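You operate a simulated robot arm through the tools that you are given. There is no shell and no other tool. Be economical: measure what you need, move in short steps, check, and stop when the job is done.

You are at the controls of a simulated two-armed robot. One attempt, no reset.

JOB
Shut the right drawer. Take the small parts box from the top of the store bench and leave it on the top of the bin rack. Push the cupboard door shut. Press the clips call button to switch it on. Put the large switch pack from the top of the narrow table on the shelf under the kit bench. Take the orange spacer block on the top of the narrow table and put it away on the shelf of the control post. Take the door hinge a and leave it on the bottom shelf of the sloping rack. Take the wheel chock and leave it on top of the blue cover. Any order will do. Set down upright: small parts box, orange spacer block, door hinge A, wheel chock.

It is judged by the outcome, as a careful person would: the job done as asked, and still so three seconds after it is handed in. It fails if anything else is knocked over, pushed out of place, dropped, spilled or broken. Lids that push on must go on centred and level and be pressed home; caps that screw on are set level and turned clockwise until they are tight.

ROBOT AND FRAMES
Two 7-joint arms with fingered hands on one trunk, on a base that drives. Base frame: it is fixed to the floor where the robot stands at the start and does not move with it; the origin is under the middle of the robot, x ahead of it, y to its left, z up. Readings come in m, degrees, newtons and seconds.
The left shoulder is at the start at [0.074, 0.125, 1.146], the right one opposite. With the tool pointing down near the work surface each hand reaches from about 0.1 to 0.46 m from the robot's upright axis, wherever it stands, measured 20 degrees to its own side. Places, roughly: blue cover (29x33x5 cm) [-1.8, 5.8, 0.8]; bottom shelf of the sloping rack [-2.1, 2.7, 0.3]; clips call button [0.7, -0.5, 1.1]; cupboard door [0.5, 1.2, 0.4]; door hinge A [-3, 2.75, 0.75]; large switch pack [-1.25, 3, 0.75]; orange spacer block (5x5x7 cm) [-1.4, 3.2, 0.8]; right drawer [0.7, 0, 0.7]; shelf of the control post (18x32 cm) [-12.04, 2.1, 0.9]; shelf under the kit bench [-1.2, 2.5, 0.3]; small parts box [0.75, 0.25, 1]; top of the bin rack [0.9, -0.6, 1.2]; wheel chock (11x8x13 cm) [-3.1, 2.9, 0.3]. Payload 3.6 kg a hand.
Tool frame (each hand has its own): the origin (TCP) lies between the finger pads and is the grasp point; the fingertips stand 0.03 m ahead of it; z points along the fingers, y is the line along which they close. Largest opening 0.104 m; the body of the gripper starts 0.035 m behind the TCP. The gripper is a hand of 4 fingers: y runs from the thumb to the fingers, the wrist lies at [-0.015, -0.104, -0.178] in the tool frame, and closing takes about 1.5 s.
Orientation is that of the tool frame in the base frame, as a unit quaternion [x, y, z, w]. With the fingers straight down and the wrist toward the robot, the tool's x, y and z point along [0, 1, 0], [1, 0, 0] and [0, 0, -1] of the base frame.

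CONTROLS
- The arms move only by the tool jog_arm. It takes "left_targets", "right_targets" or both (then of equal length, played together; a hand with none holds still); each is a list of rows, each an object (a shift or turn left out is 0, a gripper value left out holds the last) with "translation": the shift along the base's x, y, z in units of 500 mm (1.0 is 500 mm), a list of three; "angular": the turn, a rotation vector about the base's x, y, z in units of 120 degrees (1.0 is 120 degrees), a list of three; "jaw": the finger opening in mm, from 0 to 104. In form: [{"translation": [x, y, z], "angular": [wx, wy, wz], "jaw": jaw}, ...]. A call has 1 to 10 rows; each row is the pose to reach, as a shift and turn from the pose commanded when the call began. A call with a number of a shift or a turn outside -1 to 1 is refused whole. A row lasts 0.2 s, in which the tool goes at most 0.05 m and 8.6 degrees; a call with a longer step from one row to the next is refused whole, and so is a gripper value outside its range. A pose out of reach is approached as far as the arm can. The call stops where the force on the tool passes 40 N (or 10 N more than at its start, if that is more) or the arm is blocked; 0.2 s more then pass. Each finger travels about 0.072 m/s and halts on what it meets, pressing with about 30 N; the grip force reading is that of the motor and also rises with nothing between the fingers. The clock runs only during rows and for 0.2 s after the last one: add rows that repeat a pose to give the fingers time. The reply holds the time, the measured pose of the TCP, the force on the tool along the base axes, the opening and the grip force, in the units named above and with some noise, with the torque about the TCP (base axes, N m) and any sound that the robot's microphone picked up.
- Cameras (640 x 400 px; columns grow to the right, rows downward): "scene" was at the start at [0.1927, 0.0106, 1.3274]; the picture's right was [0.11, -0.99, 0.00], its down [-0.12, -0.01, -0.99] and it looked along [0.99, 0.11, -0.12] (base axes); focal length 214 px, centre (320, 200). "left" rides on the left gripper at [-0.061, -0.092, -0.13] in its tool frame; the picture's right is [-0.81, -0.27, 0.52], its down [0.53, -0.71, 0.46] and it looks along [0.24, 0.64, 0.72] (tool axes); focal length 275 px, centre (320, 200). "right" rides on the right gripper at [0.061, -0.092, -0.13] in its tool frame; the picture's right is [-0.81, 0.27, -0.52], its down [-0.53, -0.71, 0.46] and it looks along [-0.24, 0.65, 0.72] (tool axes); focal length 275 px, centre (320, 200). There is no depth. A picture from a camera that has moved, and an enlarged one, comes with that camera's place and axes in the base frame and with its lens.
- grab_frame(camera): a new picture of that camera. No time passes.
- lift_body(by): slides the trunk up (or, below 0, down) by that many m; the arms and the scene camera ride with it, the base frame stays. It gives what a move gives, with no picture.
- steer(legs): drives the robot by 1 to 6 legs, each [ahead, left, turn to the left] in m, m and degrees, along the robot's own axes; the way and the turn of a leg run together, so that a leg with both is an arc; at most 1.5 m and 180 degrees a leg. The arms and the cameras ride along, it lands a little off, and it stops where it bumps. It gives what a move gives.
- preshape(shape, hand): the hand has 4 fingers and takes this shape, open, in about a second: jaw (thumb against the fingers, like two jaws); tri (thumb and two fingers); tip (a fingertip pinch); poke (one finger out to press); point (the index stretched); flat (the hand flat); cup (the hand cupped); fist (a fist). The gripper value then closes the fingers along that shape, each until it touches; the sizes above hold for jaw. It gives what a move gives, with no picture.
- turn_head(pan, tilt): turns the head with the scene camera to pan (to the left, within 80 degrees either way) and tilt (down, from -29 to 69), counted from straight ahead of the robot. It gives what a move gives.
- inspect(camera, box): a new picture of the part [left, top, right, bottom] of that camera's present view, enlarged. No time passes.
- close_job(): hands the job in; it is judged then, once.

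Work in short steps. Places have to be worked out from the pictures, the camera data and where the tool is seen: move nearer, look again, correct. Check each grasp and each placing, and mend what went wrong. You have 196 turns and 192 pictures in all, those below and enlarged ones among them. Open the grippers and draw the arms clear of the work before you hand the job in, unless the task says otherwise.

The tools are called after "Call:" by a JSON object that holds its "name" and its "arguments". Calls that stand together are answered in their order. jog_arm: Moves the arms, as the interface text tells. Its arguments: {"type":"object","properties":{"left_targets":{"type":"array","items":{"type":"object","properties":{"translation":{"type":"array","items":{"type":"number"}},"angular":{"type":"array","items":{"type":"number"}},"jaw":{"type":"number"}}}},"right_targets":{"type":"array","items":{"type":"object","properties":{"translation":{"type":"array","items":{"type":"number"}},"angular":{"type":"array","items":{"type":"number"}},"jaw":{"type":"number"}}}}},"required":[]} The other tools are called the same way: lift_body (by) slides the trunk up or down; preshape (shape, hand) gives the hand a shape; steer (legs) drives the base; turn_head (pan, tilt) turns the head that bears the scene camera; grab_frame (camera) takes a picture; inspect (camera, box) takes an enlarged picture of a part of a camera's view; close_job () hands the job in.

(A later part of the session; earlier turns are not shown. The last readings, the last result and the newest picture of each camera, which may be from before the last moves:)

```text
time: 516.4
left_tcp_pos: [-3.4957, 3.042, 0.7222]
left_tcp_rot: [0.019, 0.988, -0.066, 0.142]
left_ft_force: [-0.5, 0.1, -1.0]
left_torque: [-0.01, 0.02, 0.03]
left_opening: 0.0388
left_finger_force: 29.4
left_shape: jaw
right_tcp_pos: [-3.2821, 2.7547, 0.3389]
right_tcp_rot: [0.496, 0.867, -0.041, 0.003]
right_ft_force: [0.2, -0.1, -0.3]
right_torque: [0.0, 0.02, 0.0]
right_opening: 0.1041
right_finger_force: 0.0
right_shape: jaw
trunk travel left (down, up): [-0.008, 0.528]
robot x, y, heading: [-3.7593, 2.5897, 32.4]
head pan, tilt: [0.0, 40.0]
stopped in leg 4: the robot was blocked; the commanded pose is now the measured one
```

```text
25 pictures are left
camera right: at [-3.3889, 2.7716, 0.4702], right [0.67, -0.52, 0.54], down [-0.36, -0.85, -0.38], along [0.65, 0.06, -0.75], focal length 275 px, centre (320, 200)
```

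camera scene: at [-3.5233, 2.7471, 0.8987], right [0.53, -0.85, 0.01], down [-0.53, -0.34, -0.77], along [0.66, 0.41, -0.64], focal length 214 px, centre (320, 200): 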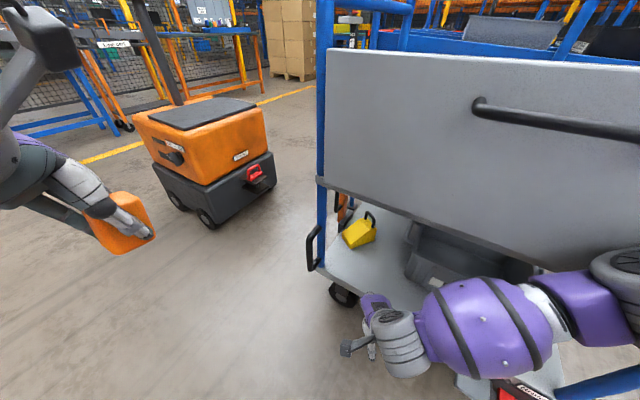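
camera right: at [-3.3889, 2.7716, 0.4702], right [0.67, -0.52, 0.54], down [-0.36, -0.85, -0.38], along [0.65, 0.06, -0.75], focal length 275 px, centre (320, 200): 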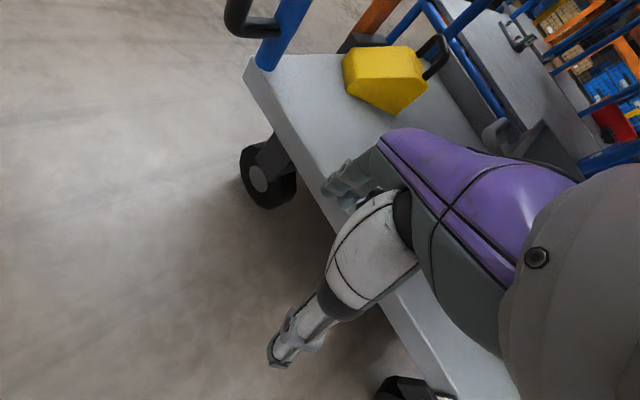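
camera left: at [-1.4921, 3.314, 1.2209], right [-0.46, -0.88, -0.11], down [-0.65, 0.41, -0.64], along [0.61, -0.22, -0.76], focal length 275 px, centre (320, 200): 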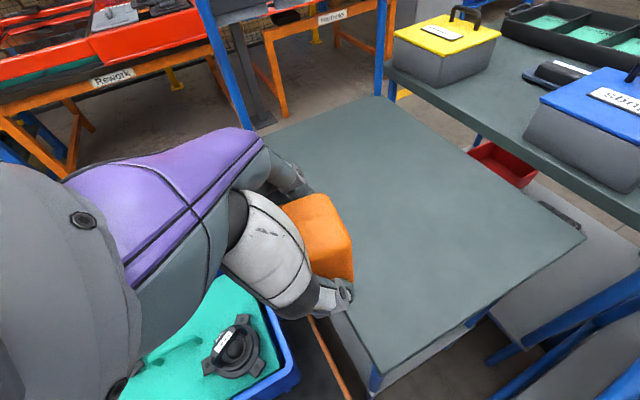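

The elbow is blocked here too. Using the left hand for the chock would work best, so I'll first deliver the orange block that hand is holding. Retract, raise the trunk, and look west along the aisle.

Call:
{"name": "steer", "arguments": {"legs": [[-0.12, 0, 0], [0, 0, -33], [0, -1.1, 0], [0, 0, 180]]}}

Call:
{"name": "lift_body", "arguments": {"by": 0.4}}

Call:
{"name": "turn_head", "arguments": {"pan": 0, "tilt": 10}}

Call:
{"name": "grab_frame", "arguments": {"camera": "scene"}}

```text
time: 536.1
left_tcp_pos: [-4.3563, 1.2034, 0.7199]
left_tcp_rot: [0.938, -0.311, -0.11, -0.103]
left_ft_force: [0.1, -0.8, -1.4]
left_torque: [-0.01, 0.03, 0.01]
left_opening: 0.0381
left_finger_force: 30.2
left_shape: jaw
right_tcp_pos: [-4.3635, 1.5566, 0.3317]
right_tcp_rot: [-0.682, 0.73, -0.017, 0.043]
right_ft_force: [0.0, 0.4, -0.7]
right_torque: [-0.01, 0.0, 0.03]
right_opening: 0.1038
right_finger_force: 0.1
right_shape: jaw
trunk travel left (down, up): [-0.008, 0.528]
robot x, y, heading: [-3.8751, 1.4217, 177.6]
head pan, tilt: [0.0, 40.0]
```

```text
time: 539.9
left_tcp_pos: [-4.357, 1.2038, 1.1194]
left_tcp_rot: [0.938, -0.312, -0.109, -0.103]
left_ft_force: [0.1, -0.5, -0.5]
left_torque: [-0.01, -0.02, -0.03]
left_opening: 0.038
left_finger_force: 29.9
left_shape: jaw
right_tcp_pos: [-4.362, 1.5579, 0.73]
right_tcp_rot: [-0.682, 0.73, -0.017, 0.043]
right_ft_force: [-0.3, -0.4, 0.5]
right_torque: [0.0, -0.02, 0.02]
right_opening: 0.1041
right_finger_force: 0.1
right_shape: jaw
trunk travel left (down, up): [-0.408, 0.128]
robot x, y, heading: [-3.8777, 1.4191, 177.4]
head pan, tilt: [0.0, 40.0]
```

```text
time: 540.9
left_tcp_pos: [-4.3562, 1.2032, 1.1203]
left_tcp_rot: [0.939, -0.311, -0.11, -0.102]
left_ft_force: [0.3, 0.7, -1.4]
left_torque: [0.02, 0.05, -0.02]
left_opening: 0.038
left_finger_force: 29.9
left_shape: jaw
right_tcp_pos: [-4.3622, 1.5586, 0.731]
right_tcp_rot: [-0.682, 0.73, -0.017, 0.044]
right_ft_force: [-0.3, -0.5, -0.2]
right_torque: [0.04, 0.02, 0.04]
right_opening: 0.1042
right_finger_force: 0.0
right_shape: jaw
trunk travel left (down, up): [-0.408, 0.128]
robot x, y, heading: [-3.8778, 1.422, 177.7]
head pan, tilt: [0.0, 10.0]
```

```text
24 pictures are left
camera scene: at [-4.0613, 1.4288, 1.3527], right [0.04, 1.0, 0.0], down [0.17, -0.01, -0.98], along [-0.98, 0.04, -0.17], focal length 214 px, centre (320, 200)
```

scene: 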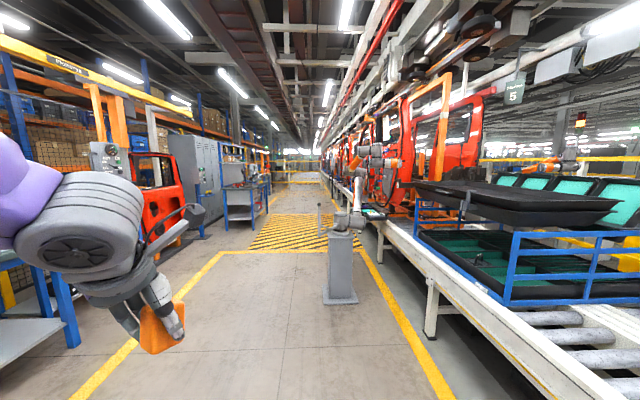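

The aisle is clear along y≈1. I shift left past the robot pedestal and drive west.

Call:
{"name": "steer", "arguments": {"legs": [[0, 0.45, 2.3], [1.5, 0, 0], [1.5, 0, 0], [1.5, 0, 0], [1.5, 0, 0]]}}

Call:
{"name": "turn_head", "arguments": {"pan": -30, "tilt": 12}}

Call:
{"name": "grab_frame", "arguments": {"camera": "scene"}}

```text
time: 573.9
left_tcp_pos: [-10.4311, 0.579, 1.1197]
left_tcp_rot: [0.951, -0.272, -0.114, -0.098]
left_ft_force: [0.2, 0.6, -1.2]
left_torque: [-0.03, -0.01, 0.03]
left_opening: 0.0381
left_finger_force: 30.1
left_shape: jaw
right_tcp_pos: [-10.4661, 0.932, 0.7311]
right_tcp_rot: [0.712, -0.701, 0.015, -0.044]
right_ft_force: [1.3, 0.2, 0.3]
right_torque: [0.0, -0.01, -0.01]
right_opening: 0.1039
right_finger_force: 0.2
right_shape: jaw
trunk travel left (down, up): [-0.408, 0.128]
robot x, y, heading: [-9.967, 0.8377, -177.9]
head pan, tilt: [0.0, 10.0]
```

```text
time: 574.9
left_tcp_pos: [-10.4316, 0.58, 1.1199]
left_tcp_rot: [0.951, -0.272, -0.113, -0.097]
left_ft_force: [0.2, -0.3, -0.6]
left_torque: [0.03, 0.01, 0.02]
left_opening: 0.0382
left_finger_force: 30.7
left_shape: jaw
right_tcp_pos: [-10.4654, 0.9314, 0.7309]
right_tcp_rot: [0.712, -0.701, 0.015, -0.044]
right_ft_force: [-0.3, 0.5, -0.3]
right_torque: [0.02, -0.01, 0.02]
right_opening: 0.1042
right_finger_force: 0.0
right_shape: jaw
trunk travel left (down, up): [-0.408, 0.128]
robot x, y, heading: [-9.9704, 0.8341, -177.2]
head pan, tilt: [-30.0, 12.0]
```

```text
23 pictures are left
camera scene: at [-10.1452, 0.8751, 1.3495], right [0.46, 0.89, 0.0], down [0.18, -0.1, -0.98], along [-0.87, 0.45, -0.21], focal length 214 px, centre (320, 200)
```

scene: 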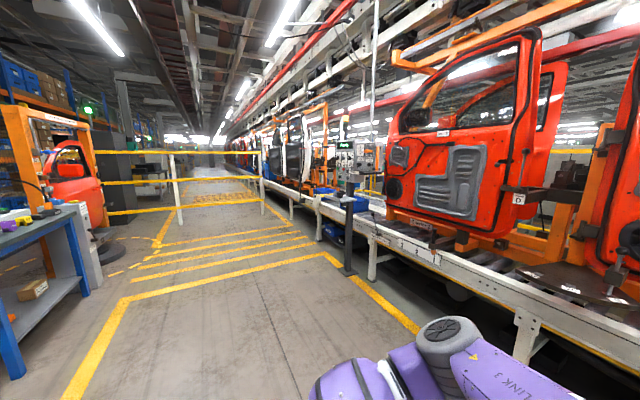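

The control post is the dark post ahead-right at about (-12.05,2.2). I turn to face it and move in front.

Call:
{"name": "steer", "arguments": {"legs": [[0, 0, -93], [0, 1.0, 0], [0, 0.95, 0], [0.45, 0, 0]]}}

Call:
{"name": "turn_head", "arguments": {"pan": 10, "tilt": 35}}

Call:
{"name": "grab_frame", "arguments": {"camera": "scene"}}

Call:
{"name": "grab_frame", "arguments": {"camera": "left"}}

```text
time: 598.2
left_tcp_pos: [-12.0948, 1.7886, 1.1196]
left_tcp_rot: [-0.45, 0.881, 0.005, 0.15]
left_ft_force: [0.3, 0.4, -1.0]
left_torque: [0.01, -0.01, 0.01]
left_opening: 0.038
left_finger_force: 30.1
left_shape: jaw
right_tcp_pos: [-11.7416, 1.8007, 0.7315]
right_tcp_rot: [0.026, 0.999, -0.042, 0.019]
right_ft_force: [0.7, -0.7, -0.1]
right_torque: [-0.01, 0.0, 0.03]
right_opening: 0.104
right_finger_force: 0.2
right_shape: jaw
trunk travel left (down, up): [-0.408, 0.128]
robot x, y, heading: [-11.8697, 1.3141, 88.7]
head pan, tilt: [-30.0, 12.0]
```

```text
time: 599.2
left_tcp_pos: [-12.0944, 1.7879, 1.1209]
left_tcp_rot: [-0.451, 0.88, 0.007, 0.149]
left_ft_force: [0.4, 1.0, 0.1]
left_torque: [-0.02, 0.0, 0.01]
left_opening: 0.0378
left_finger_force: 30.1
left_shape: jaw
right_tcp_pos: [-11.7422, 1.8002, 0.7313]
right_tcp_rot: [0.027, 0.999, -0.042, 0.019]
right_ft_force: [-0.3, -0.2, 0.4]
right_torque: [-0.01, 0.0, -0.01]
right_opening: 0.104
right_finger_force: 0.1
right_shape: jaw
trunk travel left (down, up): [-0.408, 0.128]
robot x, y, heading: [-11.8645, 1.31, 88.7]
head pan, tilt: [10.0, 35.0]
```

```text
22 pictures are left
camera scene: at [-11.8811, 1.4915, 1.3127], right [0.99, 0.15, 0.0], down [0.09, -0.57, -0.82], along [-0.12, 0.81, -0.57], focal length 214 px, centre (320, 200)
```

scene: 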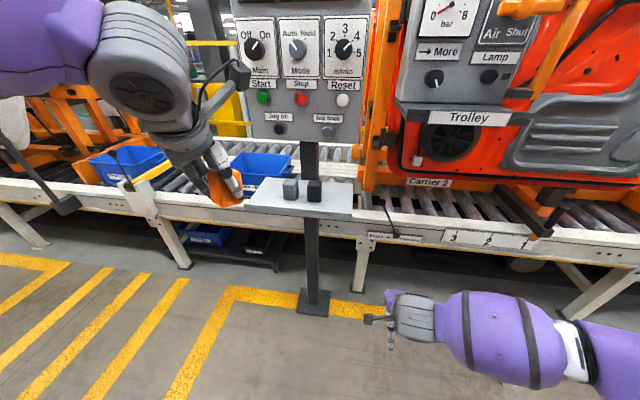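

```text
21 pictures are left
camera left: at [-12.0214, 1.763, 1.2727], right [0.8, 0.55, -0.24], down [0.39, -0.78, -0.49], along [-0.46, 0.3, -0.84], focal length 275 px, centre (320, 200)
```

left: 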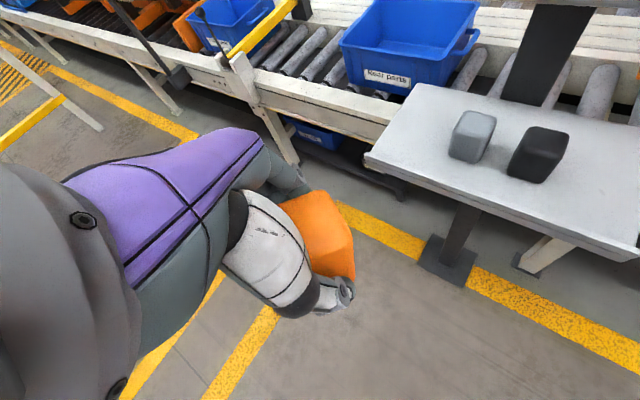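

The shelf (z≈0.905, x -12.19…-11.87, y 1.99–2.18) has two blocks; its left part is free: I'll set the orange block at (-12.135,2.08). First I yaw the hand so it closes along y.

Call:
{"name": "jog_arm", "arguments": {"left_targets": [{"translation": [-0.01, 0, 0.01], "angular": [0, 0, -0.065], "jaw": 25}, {"translation": [-0.02, 0, 0.02], "angular": [0, 0, -0.13]}, {"translation": [-0.03, 0, 0.02], "angular": [0, 0, -0.195]}, {"translation": [-0.05, 0, 0.02], "angular": [0, 0, -0.26]}, {"translation": [-0.06, 0, 0.02], "angular": [0, 0, -0.325]}, {"translation": [-0.08, 0, 0.02], "angular": [0, 0, -0.39]}, {"translation": [-0.08, 0, 0.02], "angular": [0, 0, -0.44]}]}}

```text
time: 600.8
left_tcp_pos: [-12.1358, 1.7879, 1.1307]
left_tcp_rot: [-0.012, 0.989, -0.061, 0.137]
left_ft_force: [0.1, -0.1, -1.0]
left_torque: [0.02, 0.0, 0.02]
left_opening: 0.0379
left_finger_force: 29.8
left_shape: jaw
right_tcp_pos: [-11.7413, 1.8007, 0.7319]
right_tcp_rot: [0.026, 0.999, -0.043, 0.019]
right_ft_force: [0.8, -1.0, 0.3]
right_torque: [0.01, -0.01, 0.01]
right_opening: 0.104
right_finger_force: 0.2
right_shape: jaw
trunk travel left (down, up): [-0.408, 0.128]
robot x, y, heading: [-11.872, 1.3086, 88.7]
head pan, tilt: [10.0, 35.0]
```

I correct the hand's tilt to the grasp-time lean so the block is level, then drive 25 cm closer.

Call:
{"name": "jog_arm", "arguments": {"left_targets": [{"angular": [0.03, -0.041, 0.001], "jaw": 25}, {"angular": [0.0593, -0.0812, 0.002]}, {"angular": [0.0593, -0.0812, 0.002]}]}}

Call:
{"name": "steer", "arguments": {"legs": [[0.24, 0, 1.3]]}}

Call:
{"name": "grab_frame", "arguments": {"camera": "left"}}

Call:
{"name": "grab_frame", "arguments": {"camera": "scene"}}

```text
time: 601.6
left_tcp_pos: [-12.135, 1.7881, 1.1288]
left_tcp_rot: [0.001, 0.975, 0.0, 0.222]
left_ft_force: [0.2, 0.3, -1.5]
left_torque: [0.03, -0.03, 0.0]
left_opening: 0.0381
left_finger_force: 30.3
left_shape: jaw
right_tcp_pos: [-11.7417, 1.8013, 0.7319]
right_tcp_rot: [0.026, 0.999, -0.043, 0.018]
right_ft_force: [0.6, -0.4, -0.4]
right_torque: [0.02, 0.01, 0.01]
right_opening: 0.1039
right_finger_force: 0.1
right_shape: jaw
trunk travel left (down, up): [-0.408, 0.128]
robot x, y, heading: [-11.8735, 1.3062, 88.7]
head pan, tilt: [10.0, 35.0]
```

```text
time: 603.4
left_tcp_pos: [-12.1456, 2.0235, 1.1291]
left_tcp_rot: [-0.013, 0.975, 0.002, 0.222]
left_ft_force: [0.3, 0.0, -1.3]
left_torque: [-0.01, 0.02, -0.01]
left_opening: 0.0379
left_finger_force: 29.9
left_shape: jaw
right_tcp_pos: [-11.7507, 2.0434, 0.73]
right_tcp_rot: [0.013, 0.999, -0.042, 0.02]
right_ft_force: [0.0, -0.3, -0.8]
right_torque: [-0.02, 0.01, 0.01]
right_opening: 0.1041
right_finger_force: 0.1
right_shape: jaw
trunk travel left (down, up): [-0.408, 0.128]
robot x, y, heading: [-11.8655, 1.5502, 90.0]
head pan, tilt: [10.0, 35.0]
```

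```text
20 pictures are left
camera left: at [-12.142, 1.9311, 1.2736], right [0.96, -0.25, -0.12], down [-0.27, -0.72, -0.64], along [0.08, 0.65, -0.76], focal length 275 px, centre (320, 200)
```

left: 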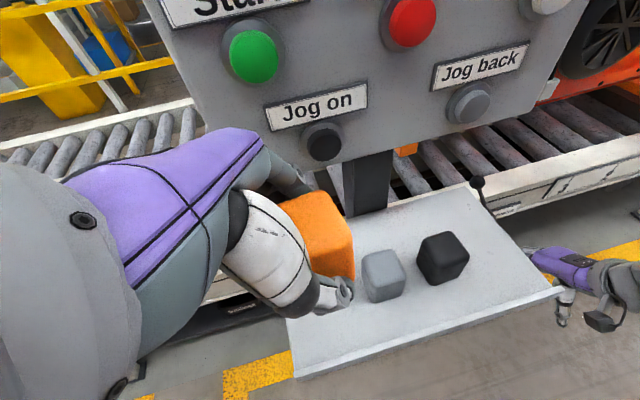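

```text
19 pictures are left
camera scene: at [-11.8827, 1.7323, 1.3126], right [0.98, 0.17, 0.0], down [0.1, -0.57, -0.82], along [-0.14, 0.81, -0.57], focal length 214 px, centre (320, 200)
```

scene: 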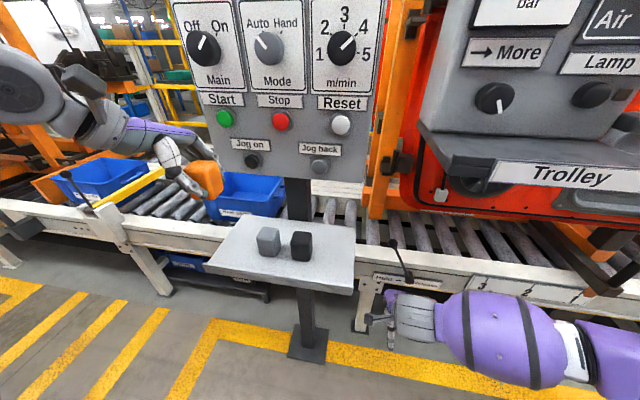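

The panel is just behind the shelf, so I keep y≤2.06. I lower the block at (-12.142,2.06) between the shelf edge and the grey block.

Call:
{"name": "jog_arm", "arguments": {"left_targets": [{"translation": [0.004, 0.03, -0.06], "jaw": 25}, {"translation": [0.008, 0.06, -0.14]}, {"translation": [0.008, 0.07, -0.22]}, {"translation": [0.008, 0.074, -0.28]}, {"translation": [0.008, 0.074, -0.31]}, {"translation": [0.008, 0.074, -0.33]}]}}

Call:
{"name": "grab_frame", "arguments": {"camera": "left"}}

```text
time: 604.8
left_tcp_pos: [-12.14, 2.0584, 0.9628]
left_tcp_rot: [-0.013, 0.975, 0.002, 0.222]
left_ft_force: [-1.2, -0.2, -1.1]
left_torque: [0.0, -0.02, 0.01]
left_opening: 0.0379
left_finger_force: 30.7
left_shape: jaw
right_tcp_pos: [-11.7516, 2.0451, 0.7311]
right_tcp_rot: [0.015, 0.999, -0.042, 0.019]
right_ft_force: [-0.2, -0.2, 0.9]
right_torque: [0.03, -0.01, -0.03]
right_opening: 0.1041
right_finger_force: 0.0
right_shape: jaw
trunk travel left (down, up): [-0.408, 0.128]
robot x, y, heading: [-11.8696, 1.5508, 90.2]
head pan, tilt: [10.0, 35.0]
```

```text
18 pictures are left
camera left: at [-12.1384, 1.9673, 1.1079], right [0.96, -0.25, -0.12], down [-0.26, -0.72, -0.64], along [0.08, 0.65, -0.76], focal length 275 px, centre (320, 200)
```

left: 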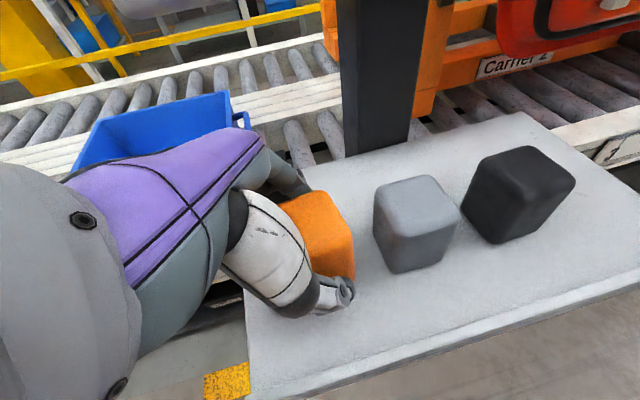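

Well clear of the grey block. Lower to contact and release.

Call:
{"name": "jog_arm", "arguments": {"left_targets": [{"translation": [0, 0, -0.008], "jaw": 25}, {"translation": [0, 0, -0.016]}, {"translation": [0, 0, -0.022]}, {"translation": [0, 0, -0.028]}, {"translation": [0, 0, -0.034]}, {"translation": [0, 0, -0.04]}]}}

```text
time: 606.2
left_tcp_pos: [-12.1398, 2.059, 0.945]
left_tcp_rot: [-0.012, 0.975, 0.002, 0.222]
left_ft_force: [-0.9, -0.5, -1.1]
left_torque: [-0.01, -0.01, 0.01]
left_opening: 0.038
left_finger_force: 30.2
left_shape: jaw
right_tcp_pos: [-11.7512, 2.0436, 0.731]
right_tcp_rot: [0.014, 0.999, -0.042, 0.019]
right_ft_force: [0.2, -0.3, 0.0]
right_torque: [-0.01, -0.01, 0.0]
right_opening: 0.1039
right_finger_force: 0.0
right_shape: jaw
trunk travel left (down, up): [-0.408, 0.128]
robot x, y, heading: [-11.8693, 1.5522, 89.8]
head pan, tilt: [10.0, 35.0]
```

Call:
{"name": "jog_arm", "arguments": {"left_targets": [{"translation": [0, 0, -0.006], "jaw": 25}, {"translation": [0, 0, -0.012]}, {"translation": [0, 0, -0.018]}, {"translation": [0, 0, -0.024]}, {"translation": [0, 0, -0.03]}, {"translation": [0, 0, -0.036]}, {"translation": [0, 0, -0.042]}]}}

```text
time: 607.2
left_tcp_pos: [-12.1385, 2.0628, 0.9422]
left_tcp_rot: [-0.01, 0.974, 0.012, 0.226]
left_ft_force: [-2.2, -4.7, 18.7]
left_torque: [0.1, -0.1, -0.07]
left_opening: 0.0399
left_finger_force: 30.2
left_shape: jaw
right_tcp_pos: [-11.7504, 2.0428, 0.7329]
right_tcp_rot: [0.014, 0.999, -0.04, 0.019]
right_ft_force: [0.6, -0.6, -0.1]
right_torque: [-0.01, 0.03, 0.02]
right_opening: 0.1042
right_finger_force: 0.0
right_shape: jaw
trunk travel left (down, up): [-0.408, 0.128]
robot x, y, heading: [-11.8684, 1.5535, 90.2]
head pan, tilt: [10.0, 35.0]
stopped in row 4 (left hand): the force on the tool passed its limit at 43 N (the readings are from after the stop); the commanded pose is now the measured one
```

Contact at TCP 0.942. I ease 1 mm, open, and lift away.

Call:
{"name": "jog_arm", "arguments": {"left_targets": [{"translation": [0, 0, 0.003], "jaw": 44}, {"translation": [0, 0, 0.003], "jaw": 56}, {"translation": [0, 0, 0.003], "jaw": 66}, {"translation": [0, 0, 0.003], "jaw": 66}, {"translation": [-0.02, 0, 0.05]}, {"translation": [-0.06, 0, 0.12]}, {"translation": [-0.1, -0.04, 0.2]}, {"translation": [-0.12, -0.12, 0.24]}]}}

Call:
{"name": "grab_frame", "arguments": {"camera": "scene"}}

```text
time: 609.0
left_tcp_pos: [-12.1977, 2.0018, 1.0601]
left_tcp_rot: [-0.011, 0.975, 0.009, 0.223]
left_ft_force: [-0.6, -0.6, -0.2]
left_torque: [-0.03, 0.0, 0.0]
left_opening: 0.0655
left_finger_force: 0.0
left_shape: jaw
right_tcp_pos: [-11.7517, 2.0432, 0.7309]
right_tcp_rot: [0.013, 0.999, -0.042, 0.019]
right_ft_force: [0.1, 0.1, 0.3]
right_torque: [-0.01, -0.02, -0.06]
right_opening: 0.104
right_finger_force: 0.1
right_shape: jaw
trunk travel left (down, up): [-0.408, 0.128]
robot x, y, heading: [-11.8672, 1.5523, 89.8]
head pan, tilt: [10.0, 35.0]
```

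```text
17 pictures are left
camera scene: at [-11.8831, 1.7313, 1.3127], right [0.98, 0.17, 0.0], down [0.1, -0.56, -0.82], along [-0.14, 0.81, -0.57], focal length 214 px, centre (320, 200)
```

scene: 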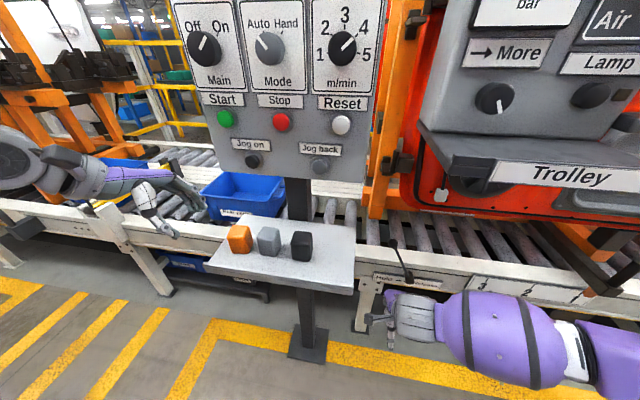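

The orange block stands upright on the control-post shelf. I raise the right hand, back off, and return east for the chock.

Call:
{"name": "jog_arm", "arguments": {"right_targets": [{"translation": [0, -0.06, 0.06]}, {"translation": [0, -0.12, 0.12]}, {"translation": [0.02, -0.16, 0.19]}, {"translation": [0.04, -0.18, 0.27]}, {"translation": [0.06, -0.2, 0.35]}, {"translation": [0.08, -0.2, 0.43]}, {"translation": [0.1, -0.2, 0.51]}, {"translation": [0.12, -0.2, 0.59]}, {"translation": [0.14, -0.2, 0.67]}, {"translation": [0.16, -0.2, 0.75]}], "left_targets": [{"translation": [0, -0.08, 0]}, {"translation": [0.02, -0.16, 0]}, {"translation": [0.04, -0.2, 0]}, {"translation": [0.06, -0.2, 0]}, {"translation": [0.06, -0.2, 0]}, {"translation": [0.06, -0.2, 0]}, {"translation": [0.06, -0.2, 0]}, {"translation": [0.06, -0.2, 0]}, {"translation": [0.06, -0.2, 0]}, {"translation": [0.06, -0.2, 0]}]}}

Call:
{"name": "steer", "arguments": {"legs": [[-0.7, 0, 0], [0, 0, -90], [1.5, 0, 0], [1.5, 0, 0], [1.5, 0, 0], [1.5, 0, 0]]}}

Call:
{"name": "jog_arm", "arguments": {"right_targets": [{"translation": [0, 0, 0.08]}, {"translation": [0, 0, 0.16]}, {"translation": [0, 0, 0.24]}, {"translation": [0, 0, 0.32]}, {"translation": [0, 0, 0.4]}, {"translation": [0, 0, 0.48]}]}}

```text
time: 611.2
left_tcp_pos: [-12.1698, 1.9011, 1.0604]
left_tcp_rot: [-0.011, 0.975, 0.008, 0.224]
left_ft_force: [0.3, 0.1, -0.3]
left_torque: [-0.04, -0.01, 0.02]
left_opening: 0.0657
left_finger_force: 0.0
left_shape: jaw
right_tcp_pos: [-11.6725, 1.9439, 1.1087]
right_tcp_rot: [0.013, 0.999, -0.042, 0.021]
right_ft_force: [-0.2, 0.4, 0.1]
right_torque: [0.03, -0.01, -0.04]
right_opening: 0.1042
right_finger_force: 0.0
right_shape: jaw
right hand out of reach, approached as far as the arm can: row 7, 8
trunk travel left (down, up): [-0.408, 0.128]
robot x, y, heading: [-11.8663, 1.5517, 90.3]
head pan, tilt: [10.0, 35.0]
```

```text
time: 646.7
left_tcp_pos: [-5.5586, 1.2899, 1.0601]
left_tcp_rot: [0.682, 0.696, -0.153, 0.165]
left_ft_force: [0.1, 0.9, -0.2]
left_torque: [0.01, 0.01, 0.0]
left_opening: 0.0655
left_finger_force: 0.0
left_shape: jaw
right_tcp_pos: [-5.5176, 0.7923, 1.1079]
right_tcp_rot: [0.716, 0.697, -0.044, -0.017]
right_ft_force: [0.8, 0.6, -0.3]
right_torque: [0.0, 0.0, 0.01]
right_opening: 0.1041
right_finger_force: 0.0
right_shape: jaw
trunk travel left (down, up): [-0.408, 0.128]
robot x, y, heading: [-5.9069, 0.9859, -0.2]
head pan, tilt: [10.0, 35.0]
```

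```text
time: 648.1
left_tcp_pos: [-5.5597, 1.2885, 1.0603]
left_tcp_rot: [0.682, 0.696, -0.152, 0.164]
left_ft_force: [-0.5, -0.2, 0.4]
left_torque: [-0.02, 0.02, -0.01]
left_opening: 0.0657
left_finger_force: 0.1
left_shape: jaw
right_tcp_pos: [-5.5207, 0.7934, 1.346]
right_tcp_rot: [0.716, 0.697, -0.043, -0.017]
right_ft_force: [0.4, -1.6, 0.4]
right_torque: [-0.02, -0.01, -0.01]
right_opening: 0.1041
right_finger_force: 0.1
right_shape: jaw
trunk travel left (down, up): [-0.408, 0.128]
robot x, y, heading: [-5.9127, 0.9858, -0.1]
head pan, tilt: [10.0, 35.0]
```

I straighten the left hand and drive to a stance southwest of the chock, heading ~25°.

Call:
{"name": "jog_arm", "arguments": {"left_targets": [{"translation": [0.02, 0, 0.02], "angular": [0.06, 0, 0], "jaw": 104}, {"translation": [0.04, 0, 0.04], "angular": [0.12, 0, 0]}, {"translation": [0.06, 0, 0.04], "angular": [0.18, 0, 0]}, {"translation": [0.08, 0, 0.04], "angular": [0.2125, 0, 0]}]}}

Call:
{"name": "steer", "arguments": {"legs": [[1.0, 0, 0], [0.98, 0, 0], [0, 1.45, 0], [0, 0, 25]]}}

Call:
{"name": "lift_body", "arguments": {"by": -0.4}}

Call:
{"name": "turn_head", "arguments": {"pan": 5, "tilt": 30}}

Call:
{"name": "grab_frame", "arguments": {"camera": "scene"}}

```text
time: 649.1
left_tcp_pos: [-5.519, 1.2889, 1.081]
left_tcp_rot: [0.701, 0.713, 0.006, 0.01]
left_ft_force: [0.1, -0.2, -1.2]
left_torque: [0.01, 0.0, -0.01]
left_opening: 0.104
left_finger_force: 0.0
left_shape: jaw
right_tcp_pos: [-5.5205, 0.7933, 1.3448]
right_tcp_rot: [0.716, 0.696, -0.043, -0.016]
right_ft_force: [0.0, 0.0, -0.8]
right_torque: [0.0, 0.01, 0.01]
right_opening: 0.1039
right_finger_force: 0.0
right_shape: jaw
trunk travel left (down, up): [-0.408, 0.128]
robot x, y, heading: [-5.9114, 0.9887, 0.2]
head pan, tilt: [10.0, 35.0]
```

```text
time: 672.6
left_tcp_pos: [-3.7286, 2.9033, 1.081]
left_tcp_rot: [0.532, 0.847, 0.008, 0.008]
left_ft_force: [0.9, 0.4, 0.9]
left_torque: [0.0, 0.0, 0.02]
left_opening: 0.1036
left_finger_force: 0.0
left_shape: jaw
right_tcp_pos: [-3.5193, 2.451, 1.3451]
right_tcp_rot: [0.55, 0.834, -0.045, -0.006]
right_ft_force: [-0.2, 0.3, 0.2]
right_torque: [0.02, -0.03, -0.02]
right_opening: 0.104
right_finger_force: 0.0
right_shape: jaw
trunk travel left (down, up): [-0.408, 0.128]
robot x, y, heading: [-3.956, 2.4667, 24.9]
head pan, tilt: [10.0, 35.0]
```

```text
time: 676.4
left_tcp_pos: [-3.6881, 2.9218, 0.6128]
left_tcp_rot: [0.529, 0.842, -0.09, -0.055]
left_ft_force: [0.0, -0.3, -0.1]
left_torque: [0.02, 0.03, 0.0]
left_opening: 0.1039
left_finger_force: 0.1
left_shape: jaw
right_tcp_pos: [-3.4196, 2.4984, 0.8627]
right_tcp_rot: [0.54, 0.824, -0.154, -0.074]
right_ft_force: [0.8, -0.7, 0.2]
right_torque: [-0.01, -0.03, -0.03]
right_opening: 0.1039
right_finger_force: 0.0
right_shape: jaw
trunk travel left (down, up): [-0.008, 0.528]
robot x, y, heading: [-3.9556, 2.4643, 24.9]
head pan, tilt: [10.0, 35.0]
```

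```text
time: 677.0
left_tcp_pos: [-3.6886, 2.9219, 0.6123]
left_tcp_rot: [0.528, 0.843, -0.089, -0.056]
left_ft_force: [0.0, 0.2, -1.0]
left_torque: [-0.02, -0.01, -0.02]
left_opening: 0.1036
left_finger_force: 0.1
left_shape: jaw
right_tcp_pos: [-3.4177, 2.4985, 0.8624]
right_tcp_rot: [0.54, 0.824, -0.153, -0.074]
right_ft_force: [-0.1, 0.5, -0.2]
right_torque: [0.02, 0.04, -0.01]
right_opening: 0.1039
right_finger_force: 0.0
right_shape: jaw
trunk travel left (down, up): [-0.008, 0.528]
robot x, y, heading: [-3.9576, 2.4645, 24.9]
head pan, tilt: [5.0, 30.0]
```

```text
16 pictures are left
camera scene: at [-3.6899, 2.5972, 0.9111], right [0.5, -0.87, 0.0], down [-0.43, -0.25, -0.87], along [0.75, 0.43, -0.5], focal length 214 px, centre (320, 200)
```

scene: 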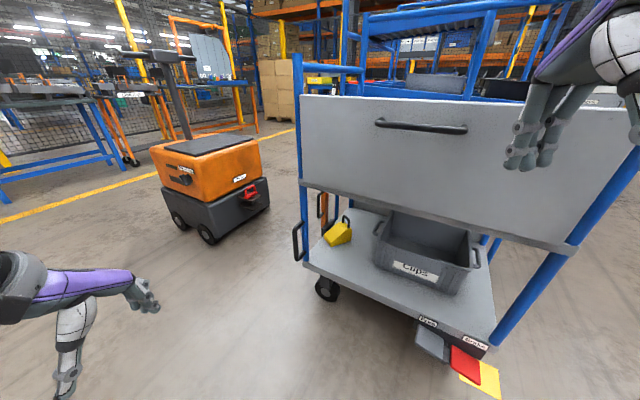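

The chock is at about (-2.92,2.915). I turn to heading ~5° so it lies to my left front, raise the right hand above the gate, and set the left hand's yaw to bearing 60°.

Call:
{"name": "steer", "arguments": {"legs": [[0, 0, -20]]}}

Call:
{"name": "jog_arm", "arguments": {"left_targets": [{"translation": [0, -0.04, -0.05], "angular": [0.03, -0.04, -0.03]}, {"translation": [0, -0.08, -0.1], "angular": [0.06, -0.06, 0.04]}, {"translation": [0, -0.12, -0.16], "angular": [0.065, -0.07, 0.11]}, {"translation": [0, -0.16, -0.22], "angular": [0.066, -0.071, 0.18]}, {"translation": [0, -0.2, -0.28], "angular": [0.067, -0.072, 0.25]}, {"translation": [0, -0.24, -0.34], "angular": [0.068, -0.073, 0.32]}, {"translation": [0, -0.26, -0.42], "angular": [0.068, -0.073, 0.38]}, {"translation": [0, -0.26, -0.5], "angular": [0.068, -0.073, 0.44]}, {"translation": [0, -0.26, -0.54], "angular": [0.068, -0.073, 0.45]}], "right_targets": [{"translation": [-0.02, 0, 0.06]}, {"translation": [-0.05, 0, 0.12]}, {"translation": [-0.08, 0, 0.18]}, {"translation": [-0.11, 0, 0.24]}, {"translation": [-0.14, 0, 0.3]}, {"translation": [-0.17, 0, 0.36]}, {"translation": [-0.2, 0, 0.42]}, {"translation": [-0.2, 0, 0.48]}, {"translation": [-0.2, 0, 0.48]}]}}

Call:
{"name": "grab_frame", "arguments": {"camera": "left"}}

```text
time: 678.5
left_tcp_pos: [-3.5479, 2.8022, 0.6115]
left_tcp_rot: [0.666, 0.738, -0.079, -0.069]
left_ft_force: [1.2, 0.0, 0.7]
left_torque: [0.01, -0.01, 0.01]
left_opening: 0.1037
left_finger_force: 0.1
left_shape: jaw
right_tcp_pos: [-3.439, 2.3129, 0.8618]
right_tcp_rot: [0.675, 0.717, -0.139, -0.099]
right_ft_force: [1.3, 0.5, 0.2]
right_torque: [0.03, 0.0, -0.05]
right_opening: 0.1035
right_finger_force: 0.0
right_shape: jaw
trunk travel left (down, up): [-0.008, 0.528]
robot x, y, heading: [-3.96, 2.4669, 4.9]
head pan, tilt: [5.0, 30.0]
```

```text
refused: row 2 steps farther than a row can; nothing moved
```

```text
15 pictures are left
camera left: at [-3.6035, 2.7351, 0.7591], right [-0.29, -0.85, -0.45], down [-0.84, 0.45, -0.3], along [0.45, 0.29, -0.84], focal length 275 px, centre (320, 200)
```

left: 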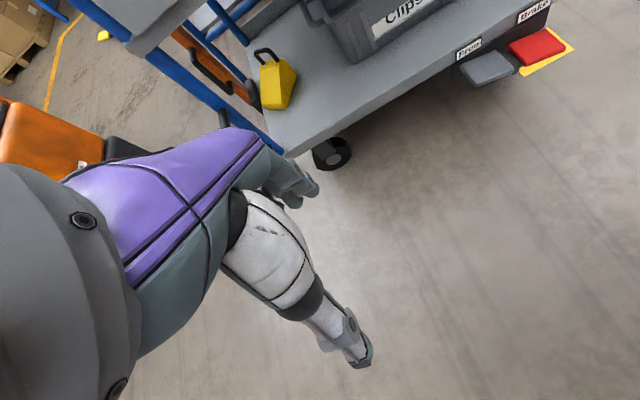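

A rotation step was too large; I resend it in even steps (the chock is confirmed at about (-2.915,2.92)).

Call:
{"name": "jog_arm", "arguments": {"left_targets": [{"translation": [0, -0.03, -0.06], "angular": [0.007, -0.0104, 0.0562]}, {"translation": [0, -0.06, -0.12], "angular": [0.014, -0.0208, 0.1124]}, {"translation": [0, -0.09, -0.18], "angular": [0.021, -0.0312, 0.1686]}, {"translation": [0, -0.12, -0.24], "angular": [0.028, -0.0416, 0.2248]}, {"translation": [0, -0.15, -0.3], "angular": [0.035, -0.052, 0.281]}, {"translation": [0, -0.18, -0.36], "angular": [0.042, -0.0624, 0.3372]}, {"translation": [0, -0.2, -0.43], "angular": [0.049, -0.0728, 0.3934]}, {"translation": [0, -0.2, -0.5], "angular": [0.0556, -0.083, 0.45]}, {"translation": [0, -0.2, -0.54], "angular": [0.0556, -0.083, 0.45]}], "right_targets": [{"translation": [-0.02, 0, 0.06]}, {"translation": [-0.05, 0, 0.12]}, {"translation": [-0.08, 0, 0.18]}, {"translation": [-0.11, 0, 0.24]}, {"translation": [-0.14, 0, 0.3]}, {"translation": [-0.17, 0, 0.36]}, {"translation": [-0.2, 0, 0.42]}, {"translation": [-0.2, 0, 0.48]}, {"translation": [-0.2, 0, 0.48]}]}}

Call:
{"name": "steer", "arguments": {"legs": [[0.33, 0.08, 0]]}}

Call:
{"name": "grab_frame", "arguments": {"camera": "left"}}

```text
time: 680.5
left_tcp_pos: [-3.5494, 2.7024, 0.3417]
left_tcp_rot: [0.258, 0.966, -0.005, -0.001]
left_ft_force: [0.0, -0.2, -0.2]
left_torque: [-0.02, 0.02, 0.03]
left_opening: 0.1037
left_finger_force: 0.1
left_shape: jaw
left hand out of reach, approached as far as the arm can: row 1, 2, 3, 4, 5
right_tcp_pos: [-3.4579, 2.3402, 0.861]
right_tcp_rot: [0.674, 0.719, -0.138, -0.1]
right_ft_force: [-0.7, 0.4, 0.9]
right_torque: [0.01, -0.02, -0.01]
right_opening: 0.104
right_finger_force: 0.1
right_shape: jaw
right hand out of reach, approached as far as the arm can: row 1, 2, 3, 4, 5, 6, 7, 8, 9
trunk travel left (down, up): [-0.008, 0.528]
robot x, y, heading: [-3.9525, 2.4669, 4.9]
head pan, tilt: [5.0, 30.0]
```

```text
time: 682.2
left_tcp_pos: [-3.3295, 2.7749, 0.342]
left_tcp_rot: [0.26, 0.966, -0.006, -0.002]
left_ft_force: [0.4, 0.0, -0.5]
left_torque: [0.0, 0.02, 0.04]
left_opening: 0.104
left_finger_force: 0.0
left_shape: jaw
right_tcp_pos: [-3.2473, 2.4092, 0.8633]
right_tcp_rot: [0.672, 0.719, -0.145, -0.101]
right_ft_force: [-19.6, -1.2, -1.1]
right_torque: [-0.01, 0.06, -0.24]
right_opening: 0.1026
right_finger_force: 0.1
right_shape: jaw
trunk travel left (down, up): [-0.008, 0.528]
robot x, y, heading: [-3.7363, 2.5382, 4.3]
head pan, tilt: [5.0, 30.0]
stopped in leg 1: the force on the tool passed its limit at 62 N (the readings are from after the stop); the commanded pose is now the measured one
```

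```text
14 pictures are left
camera left: at [-3.3229, 2.6656, 0.4746], right [0.56, -0.65, -0.51], down [-0.82, -0.35, -0.45], along [0.11, 0.67, -0.73], focal length 275 px, centre (320, 200)
```

left: 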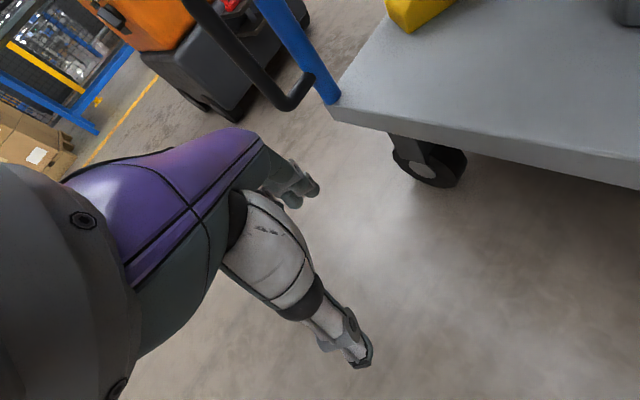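

My right hand touched the gate. I back off slightly and swing that hand out to the right and up before going in again.

Call:
{"name": "steer", "arguments": {"legs": [[-0.08, 0, 0]]}}

Call:
{"name": "jog_arm", "arguments": {"right_targets": [{"translation": [0, -0.08, 0.02]}, {"translation": [0, -0.16, 0.04]}, {"translation": [-0.04, -0.24, 0.06]}, {"translation": [-0.08, -0.32, 0.08]}, {"translation": [-0.12, -0.38, 0.1]}, {"translation": [-0.18, -0.42, 0.12]}, {"translation": [-0.24, -0.44, 0.14]}]}}

```text
time: 683.3
left_tcp_pos: [-3.4103, 2.7681, 0.3415]
left_tcp_rot: [0.259, 0.966, -0.005, -0.001]
left_ft_force: [-0.2, 1.0, -0.1]
left_torque: [0.0, 0.02, 0.0]
left_opening: 0.1038
left_finger_force: 0.0
left_shape: jaw
right_tcp_pos: [-3.3248, 2.4027, 0.8629]
right_tcp_rot: [0.673, 0.718, -0.145, -0.101]
right_ft_force: [-0.1, -0.3, 0.0]
right_torque: [0.0, 0.03, -0.02]
right_opening: 0.1036
right_finger_force: 0.2
right_shape: jaw
trunk travel left (down, up): [-0.008, 0.528]
robot x, y, heading: [-3.8169, 2.5347, 4.7]
head pan, tilt: [5.0, 30.0]
```

```text
time: 684.9
left_tcp_pos: [-3.4086, 2.768, 0.3425]
left_tcp_rot: [0.26, 0.966, -0.005, -0.003]
left_ft_force: [0.4, -0.5, 0.7]
left_torque: [0.02, 0.0, 0.0]
left_opening: 0.1038
left_finger_force: 0.1
left_shape: jaw
right_tcp_pos: [-3.3655, 2.2253, 0.799]
right_tcp_rot: [0.672, 0.72, -0.141, -0.1]
right_ft_force: [-0.3, -0.1, -1.1]
right_torque: [0.0, -0.02, 0.0]
right_opening: 0.1038
right_finger_force: 0.0
right_shape: jaw
right hand out of reach, approached as far as the arm can: row 1, 2, 3, 4, 5, 6, 7
trunk travel left (down, up): [-0.008, 0.528]
robot x, y, heading: [-3.8174, 2.5303, 4.6]
head pan, tilt: [5.0, 30.0]
```

I try to bring the right hand back closer to the body before advancing.

Call:
{"name": "jog_arm", "arguments": {"right_targets": [{"translation": [-0.06, -0.02, 0.04], "angular": [0, 0.04, -0.04]}, {"translation": [-0.12, -0.04, 0.08], "angular": [0, 0.08, -0.08]}, {"translation": [-0.18, -0.06, 0.12], "angular": [0, 0.12, -0.12]}, {"translation": [-0.24, -0.08, 0.16], "angular": [0, 0.16, -0.16]}, {"translation": [-0.3, -0.1, 0.2], "angular": [0, 0.2, -0.2]}, {"translation": [-0.3, -0.1, 0.26], "angular": [0, 0.2, -0.2]}]}}

Call:
{"name": "jog_arm", "arguments": {"left_targets": [{"translation": [0.07, 0.02, -0.02]}, {"translation": [0.14, 0.04, -0.03]}, {"translation": [0.21, 0.06, -0.03]}, {"translation": [0.28, 0.08, -0.03]}, {"translation": [0.35, 0.1, -0.03]}, {"translation": [0.4, 0.12, -0.03]}]}}

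Call:
{"name": "grab_frame", "arguments": {"camera": "left"}}

```text
time: 686.3
left_tcp_pos: [-3.4092, 2.7698, 0.3414]
left_tcp_rot: [0.26, 0.966, -0.005, -0.002]
left_ft_force: [0.1, 0.8, 0.0]
left_torque: [0.03, -0.03, 0.04]
left_opening: 0.1036
left_finger_force: 0.1
left_shape: jaw
right_tcp_pos: [-3.49, 2.3491, 0.7773]
right_tcp_rot: [0.762, 0.527, -0.256, -0.275]
right_ft_force: [1.1, -0.1, -0.4]
right_torque: [0.01, 0.05, 0.0]
right_opening: 0.1041
right_finger_force: 0.1
right_shape: jaw
right hand out of reach, approached as far as the arm can: row 1, 2, 3, 4, 5, 6
trunk travel left (down, up): [-0.008, 0.528]
robot x, y, heading: [-3.8184, 2.5342, 4.9]
head pan, tilt: [5.0, 30.0]
```

```text
time: 687.7
left_tcp_pos: [-3.2083, 2.8279, 0.3282]
left_tcp_rot: [0.26, 0.966, -0.005, -0.002]
left_ft_force: [0.2, -0.4, 0.0]
left_torque: [0.0, -0.01, -0.01]
left_opening: 0.1039
left_finger_force: 0.1
left_shape: jaw
right_tcp_pos: [-3.489, 2.3481, 0.7773]
right_tcp_rot: [0.761, 0.529, -0.256, -0.275]
right_ft_force: [-1.1, -0.7, -0.6]
right_torque: [-0.02, -0.02, -0.03]
right_opening: 0.1041
right_finger_force: 0.0
right_shape: jaw
trunk travel left (down, up): [-0.008, 0.528]
robot x, y, heading: [-3.8143, 2.5325, 4.9]
head pan, tilt: [5.0, 30.0]
```

```text
13 pictures are left
camera left: at [-3.2003, 2.719, 0.4595], right [0.56, -0.65, -0.51], down [-0.82, -0.35, -0.45], along [0.11, 0.67, -0.73], focal length 275 px, centre (320, 200)
```

left: 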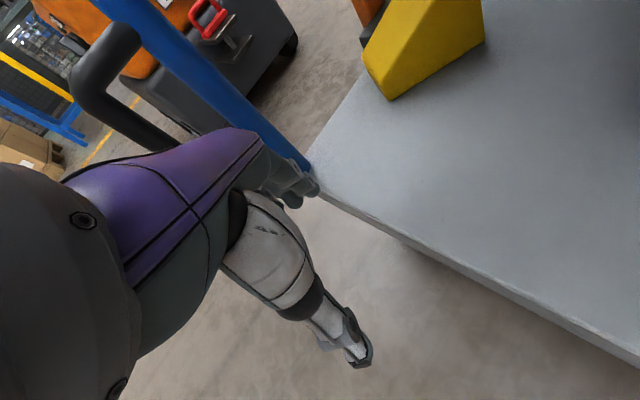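

Better triangulation: shelf z≈0.237, chock centre (-2.957,2.917), short axis at bearing 59°. I'll lean the left hand 40° along the chock's long axis so hand and wrist stay low under the gate, then advance.

Call:
{"name": "jog_arm", "arguments": {"left_targets": [{"translation": [0, 0, 0.01], "angular": [-0.028, -0.048, 0], "jaw": 104}, {"translation": [0, 0, 0.02], "angular": [-0.056, -0.096, 0]}, {"translation": [0, 0, 0.03], "angular": [-0.084, -0.144, 0]}, {"translation": [0, 0, 0.036], "angular": [-0.112, -0.193, 0]}, {"translation": [0, 0, 0.036], "angular": [-0.14, -0.241, 0]}, {"translation": [0, 0, 0.036], "angular": [-0.167, -0.289, 0]}, {"translation": [0, 0, 0.036], "angular": [-0.167, -0.289, 0]}]}}

Call:
{"name": "steer", "arguments": {"legs": [[0.1, 0, 0]]}}

Call:
{"name": "grab_frame", "arguments": {"camera": "left"}}

```text
time: 689.3
left_tcp_pos: [-3.2064, 2.8288, 0.3556]
left_tcp_rot: [0.247, 0.908, -0.093, 0.327]
left_ft_force: [-0.4, -0.4, 0.7]
left_torque: [-0.01, 0.01, 0.0]
left_opening: 0.1037
left_finger_force: 0.1
left_shape: jaw
left hand out of reach, approached as far as the arm can: row 6, 7
right_tcp_pos: [-3.4883, 2.3485, 0.7775]
right_tcp_rot: [0.761, 0.529, -0.256, -0.275]
right_ft_force: [-1.0, -0.1, 0.0]
right_torque: [0.01, 0.01, -0.02]
right_opening: 0.104
right_finger_force: 0.1
right_shape: jaw
trunk travel left (down, up): [-0.008, 0.528]
robot x, y, heading: [-3.8183, 2.5326, 4.8]
head pan, tilt: [5.0, 30.0]
```

```text
time: 690.5
left_tcp_pos: [-3.1059, 2.8371, 0.3542]
left_tcp_rot: [0.247, 0.908, -0.094, 0.326]
left_ft_force: [0.0, -0.6, -0.2]
left_torque: [0.0, 0.0, -0.04]
left_opening: 0.1038
left_finger_force: 0.1
left_shape: jaw
right_tcp_pos: [-3.3893, 2.3556, 0.7771]
right_tcp_rot: [0.762, 0.528, -0.256, -0.274]
right_ft_force: [0.0, -0.3, -0.2]
right_torque: [-0.02, 0.01, -0.02]
right_opening: 0.1039
right_finger_force: 0.1
right_shape: jaw
trunk travel left (down, up): [-0.008, 0.528]
robot x, y, heading: [-3.7143, 2.5382, 4.6]
head pan, tilt: [5.0, 30.0]
```

```text
12 pictures are left
camera left: at [-3.1815, 2.777, 0.4948], right [0.68, -0.72, 0.12], down [-0.47, -0.56, -0.68], along [0.56, 0.41, -0.72], focal length 275 px, centre (320, 200)
```

left: 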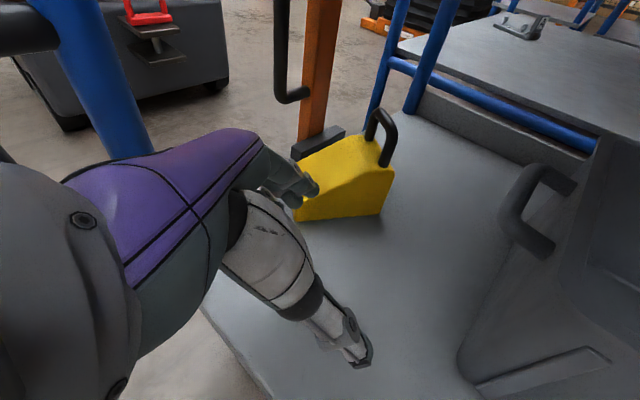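

Perfect view: chock corner (-3.028,2.917), 10.8 cm long, tall end 7 cm, centre (-2.962,2.921). I move over it at this height, then check.

Call:
{"name": "jog_arm", "arguments": {"left_targets": [{"translation": [0.07, 0.044, 0]}, {"translation": [0.14, 0.088, 0]}, {"translation": [0.21, 0.132, 0]}, {"translation": [0.274, 0.172, 0]}, {"translation": [0.274, 0.172, -0.04]}]}}

Call:
{"name": "grab_frame", "arguments": {"camera": "left"}}

```text
time: 691.7
left_tcp_pos: [-2.9688, 2.922, 0.335]
left_tcp_rot: [0.247, 0.907, -0.094, 0.327]
left_ft_force: [0.0, 0.4, 0.8]
left_torque: [0.0, 0.0, -0.03]
left_opening: 0.1034
left_finger_force: 0.0
left_shape: jaw
right_tcp_pos: [-3.3878, 2.3562, 0.7774]
right_tcp_rot: [0.762, 0.529, -0.256, -0.274]
right_ft_force: [0.1, 0.3, 0.4]
right_torque: [0.05, 0.0, 0.04]
right_opening: 0.1038
right_finger_force: 0.1
right_shape: jaw
trunk travel left (down, up): [-0.008, 0.528]
robot x, y, heading: [-3.7147, 2.5407, 4.6]
head pan, tilt: [5.0, 30.0]
```

```text
11 pictures are left
camera left: at [-3.0449, 2.8632, 0.4751], right [0.68, -0.72, 0.12], down [-0.47, -0.56, -0.68], along [0.56, 0.41, -0.72], focal length 275 px, centre (320, 200)
```

left: 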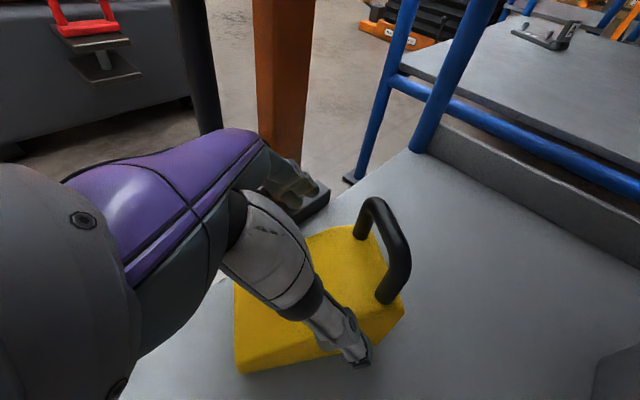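

Thumb is 1.5 cm outside the front face, fingers ~1 cm outside the back face. Descend and close.

Call:
{"name": "jog_arm", "arguments": {"left_targets": [{"translation": [0, 0, -0.05], "jaw": 104}, {"translation": [0, 0, -0.09]}, {"translation": [0, 0, -0.12]}, {"translation": [0, 0, -0.12], "jaw": 85}, {"translation": [0, 0, -0.12], "jaw": 70}, {"translation": [0, 0, -0.12], "jaw": 60}, {"translation": [0, 0, -0.12], "jaw": 60}, {"translation": [0, 0, -0.12], "jaw": 60}]}}

Call:
{"name": "grab_frame", "arguments": {"camera": "left"}}

```text
time: 693.5
left_tcp_pos: [-2.971, 2.9242, 0.3239]
left_tcp_rot: [0.247, 0.908, -0.093, 0.325]
left_ft_force: [0.4, -1.6, 0.0]
left_torque: [0.06, 0.01, -0.03]
left_opening: 0.0638
left_finger_force: 30.1
left_shape: jaw
left hand out of reach, approached as far as the arm can: row 1, 2, 3, 4, 5, 6, 7, 8
right_tcp_pos: [-3.3872, 2.3564, 0.7762]
right_tcp_rot: [0.762, 0.528, -0.256, -0.275]
right_ft_force: [-0.5, 0.7, 0.3]
right_torque: [-0.02, 0.0, 0.02]
right_opening: 0.1038
right_finger_force: 0.0
right_shape: jaw
trunk travel left (down, up): [-0.008, 0.528]
robot x, y, heading: [-3.712, 2.54, 4.4]
head pan, tilt: [5.0, 30.0]
```

```text
10 pictures are left
camera left: at [-3.0468, 2.8627, 0.4644], right [0.68, -0.72, 0.12], down [-0.47, -0.56, -0.68], along [0.56, 0.41, -0.72], focal length 275 px, centre (320, 200)
```

left: 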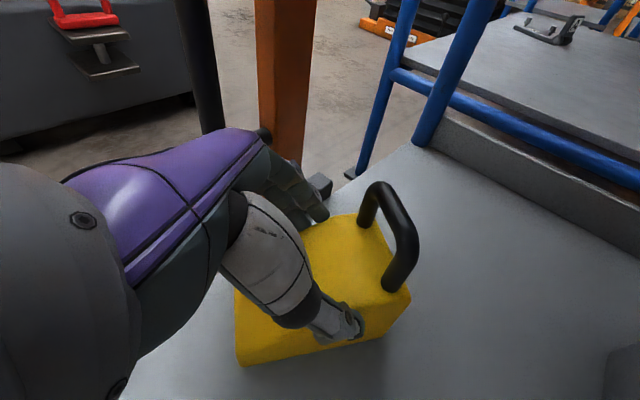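

The arm couldn't go lower, so the grip is only on the chock's upper edge. I open, draw back, bring the base 8 cm closer, and re-approach deeper.

Call:
{"name": "jog_arm", "arguments": {"left_targets": [{"translation": [0, 0, 0], "jaw": 85}, {"translation": [0, 0, 0], "jaw": 104}, {"translation": [0, 0, 0.03], "jaw": 104}, {"translation": [-0.08, -0.04, 0.05]}, {"translation": [-0.17, -0.08, 0.05]}]}}

Call:
{"name": "steer", "arguments": {"legs": [[0.08, 0, 0]]}}

Call:
{"name": "jog_arm", "arguments": {"left_targets": [{"translation": [0.0, 0.03, 0]}, {"translation": [0.0, 0.06, 0]}]}}

```text
time: 694.7
left_tcp_pos: [-3.0592, 2.8807, 0.3494]
left_tcp_rot: [0.246, 0.908, -0.092, 0.326]
left_ft_force: [0.2, 0.2, -0.4]
left_torque: [0.01, 0.01, 0.0]
left_opening: 0.1039
left_finger_force: 0.2
left_shape: jaw
right_tcp_pos: [-3.3885, 2.3559, 0.7768]
right_tcp_rot: [0.762, 0.527, -0.255, -0.275]
right_ft_force: [-0.5, -0.1, 0.4]
right_torque: [-0.01, -0.02, 0.0]
right_opening: 0.1039
right_finger_force: 0.1
right_shape: jaw
trunk travel left (down, up): [-0.008, 0.528]
robot x, y, heading: [-3.7164, 2.5436, 4.7]
head pan, tilt: [5.0, 30.0]
```

```text
time: 695.7
left_tcp_pos: [-2.9819, 2.8868, 0.3424]
left_tcp_rot: [0.247, 0.909, -0.095, 0.321]
left_ft_force: [-0.1, -0.1, 0.2]
left_torque: [0.0, -0.03, -0.01]
left_opening: 0.1037
left_finger_force: 0.1
left_shape: jaw
right_tcp_pos: [-3.3088, 2.3629, 0.7776]
right_tcp_rot: [0.762, 0.527, -0.257, -0.274]
right_ft_force: [0.0, -0.4, 0.2]
right_torque: [-0.02, -0.03, 0.02]
right_opening: 0.104
right_finger_force: 0.0
right_shape: jaw
trunk travel left (down, up): [-0.008, 0.528]
robot x, y, heading: [-3.6367, 2.546, 4.6]
head pan, tilt: [5.0, 30.0]
```

```text
time: 696.3
left_tcp_pos: [-2.9837, 2.8982, 0.3406]
left_tcp_rot: [0.257, 0.907, -0.103, 0.316]
left_ft_force: [0.4, 0.7, 0.2]
left_torque: [0.02, 0.01, 0.01]
left_opening: 0.1039
left_finger_force: 0.0
left_shape: jaw
right_tcp_pos: [-3.3109, 2.3565, 0.7772]
right_tcp_rot: [0.763, 0.527, -0.254, -0.277]
right_ft_force: [-0.1, -0.3, -0.3]
right_torque: [0.02, 0.03, 0.01]
right_opening: 0.104
right_finger_force: 0.1
right_shape: jaw
trunk travel left (down, up): [-0.008, 0.528]
robot x, y, heading: [-3.6357, 2.5424, 4.4]
head pan, tilt: [5.0, 30.0]
```

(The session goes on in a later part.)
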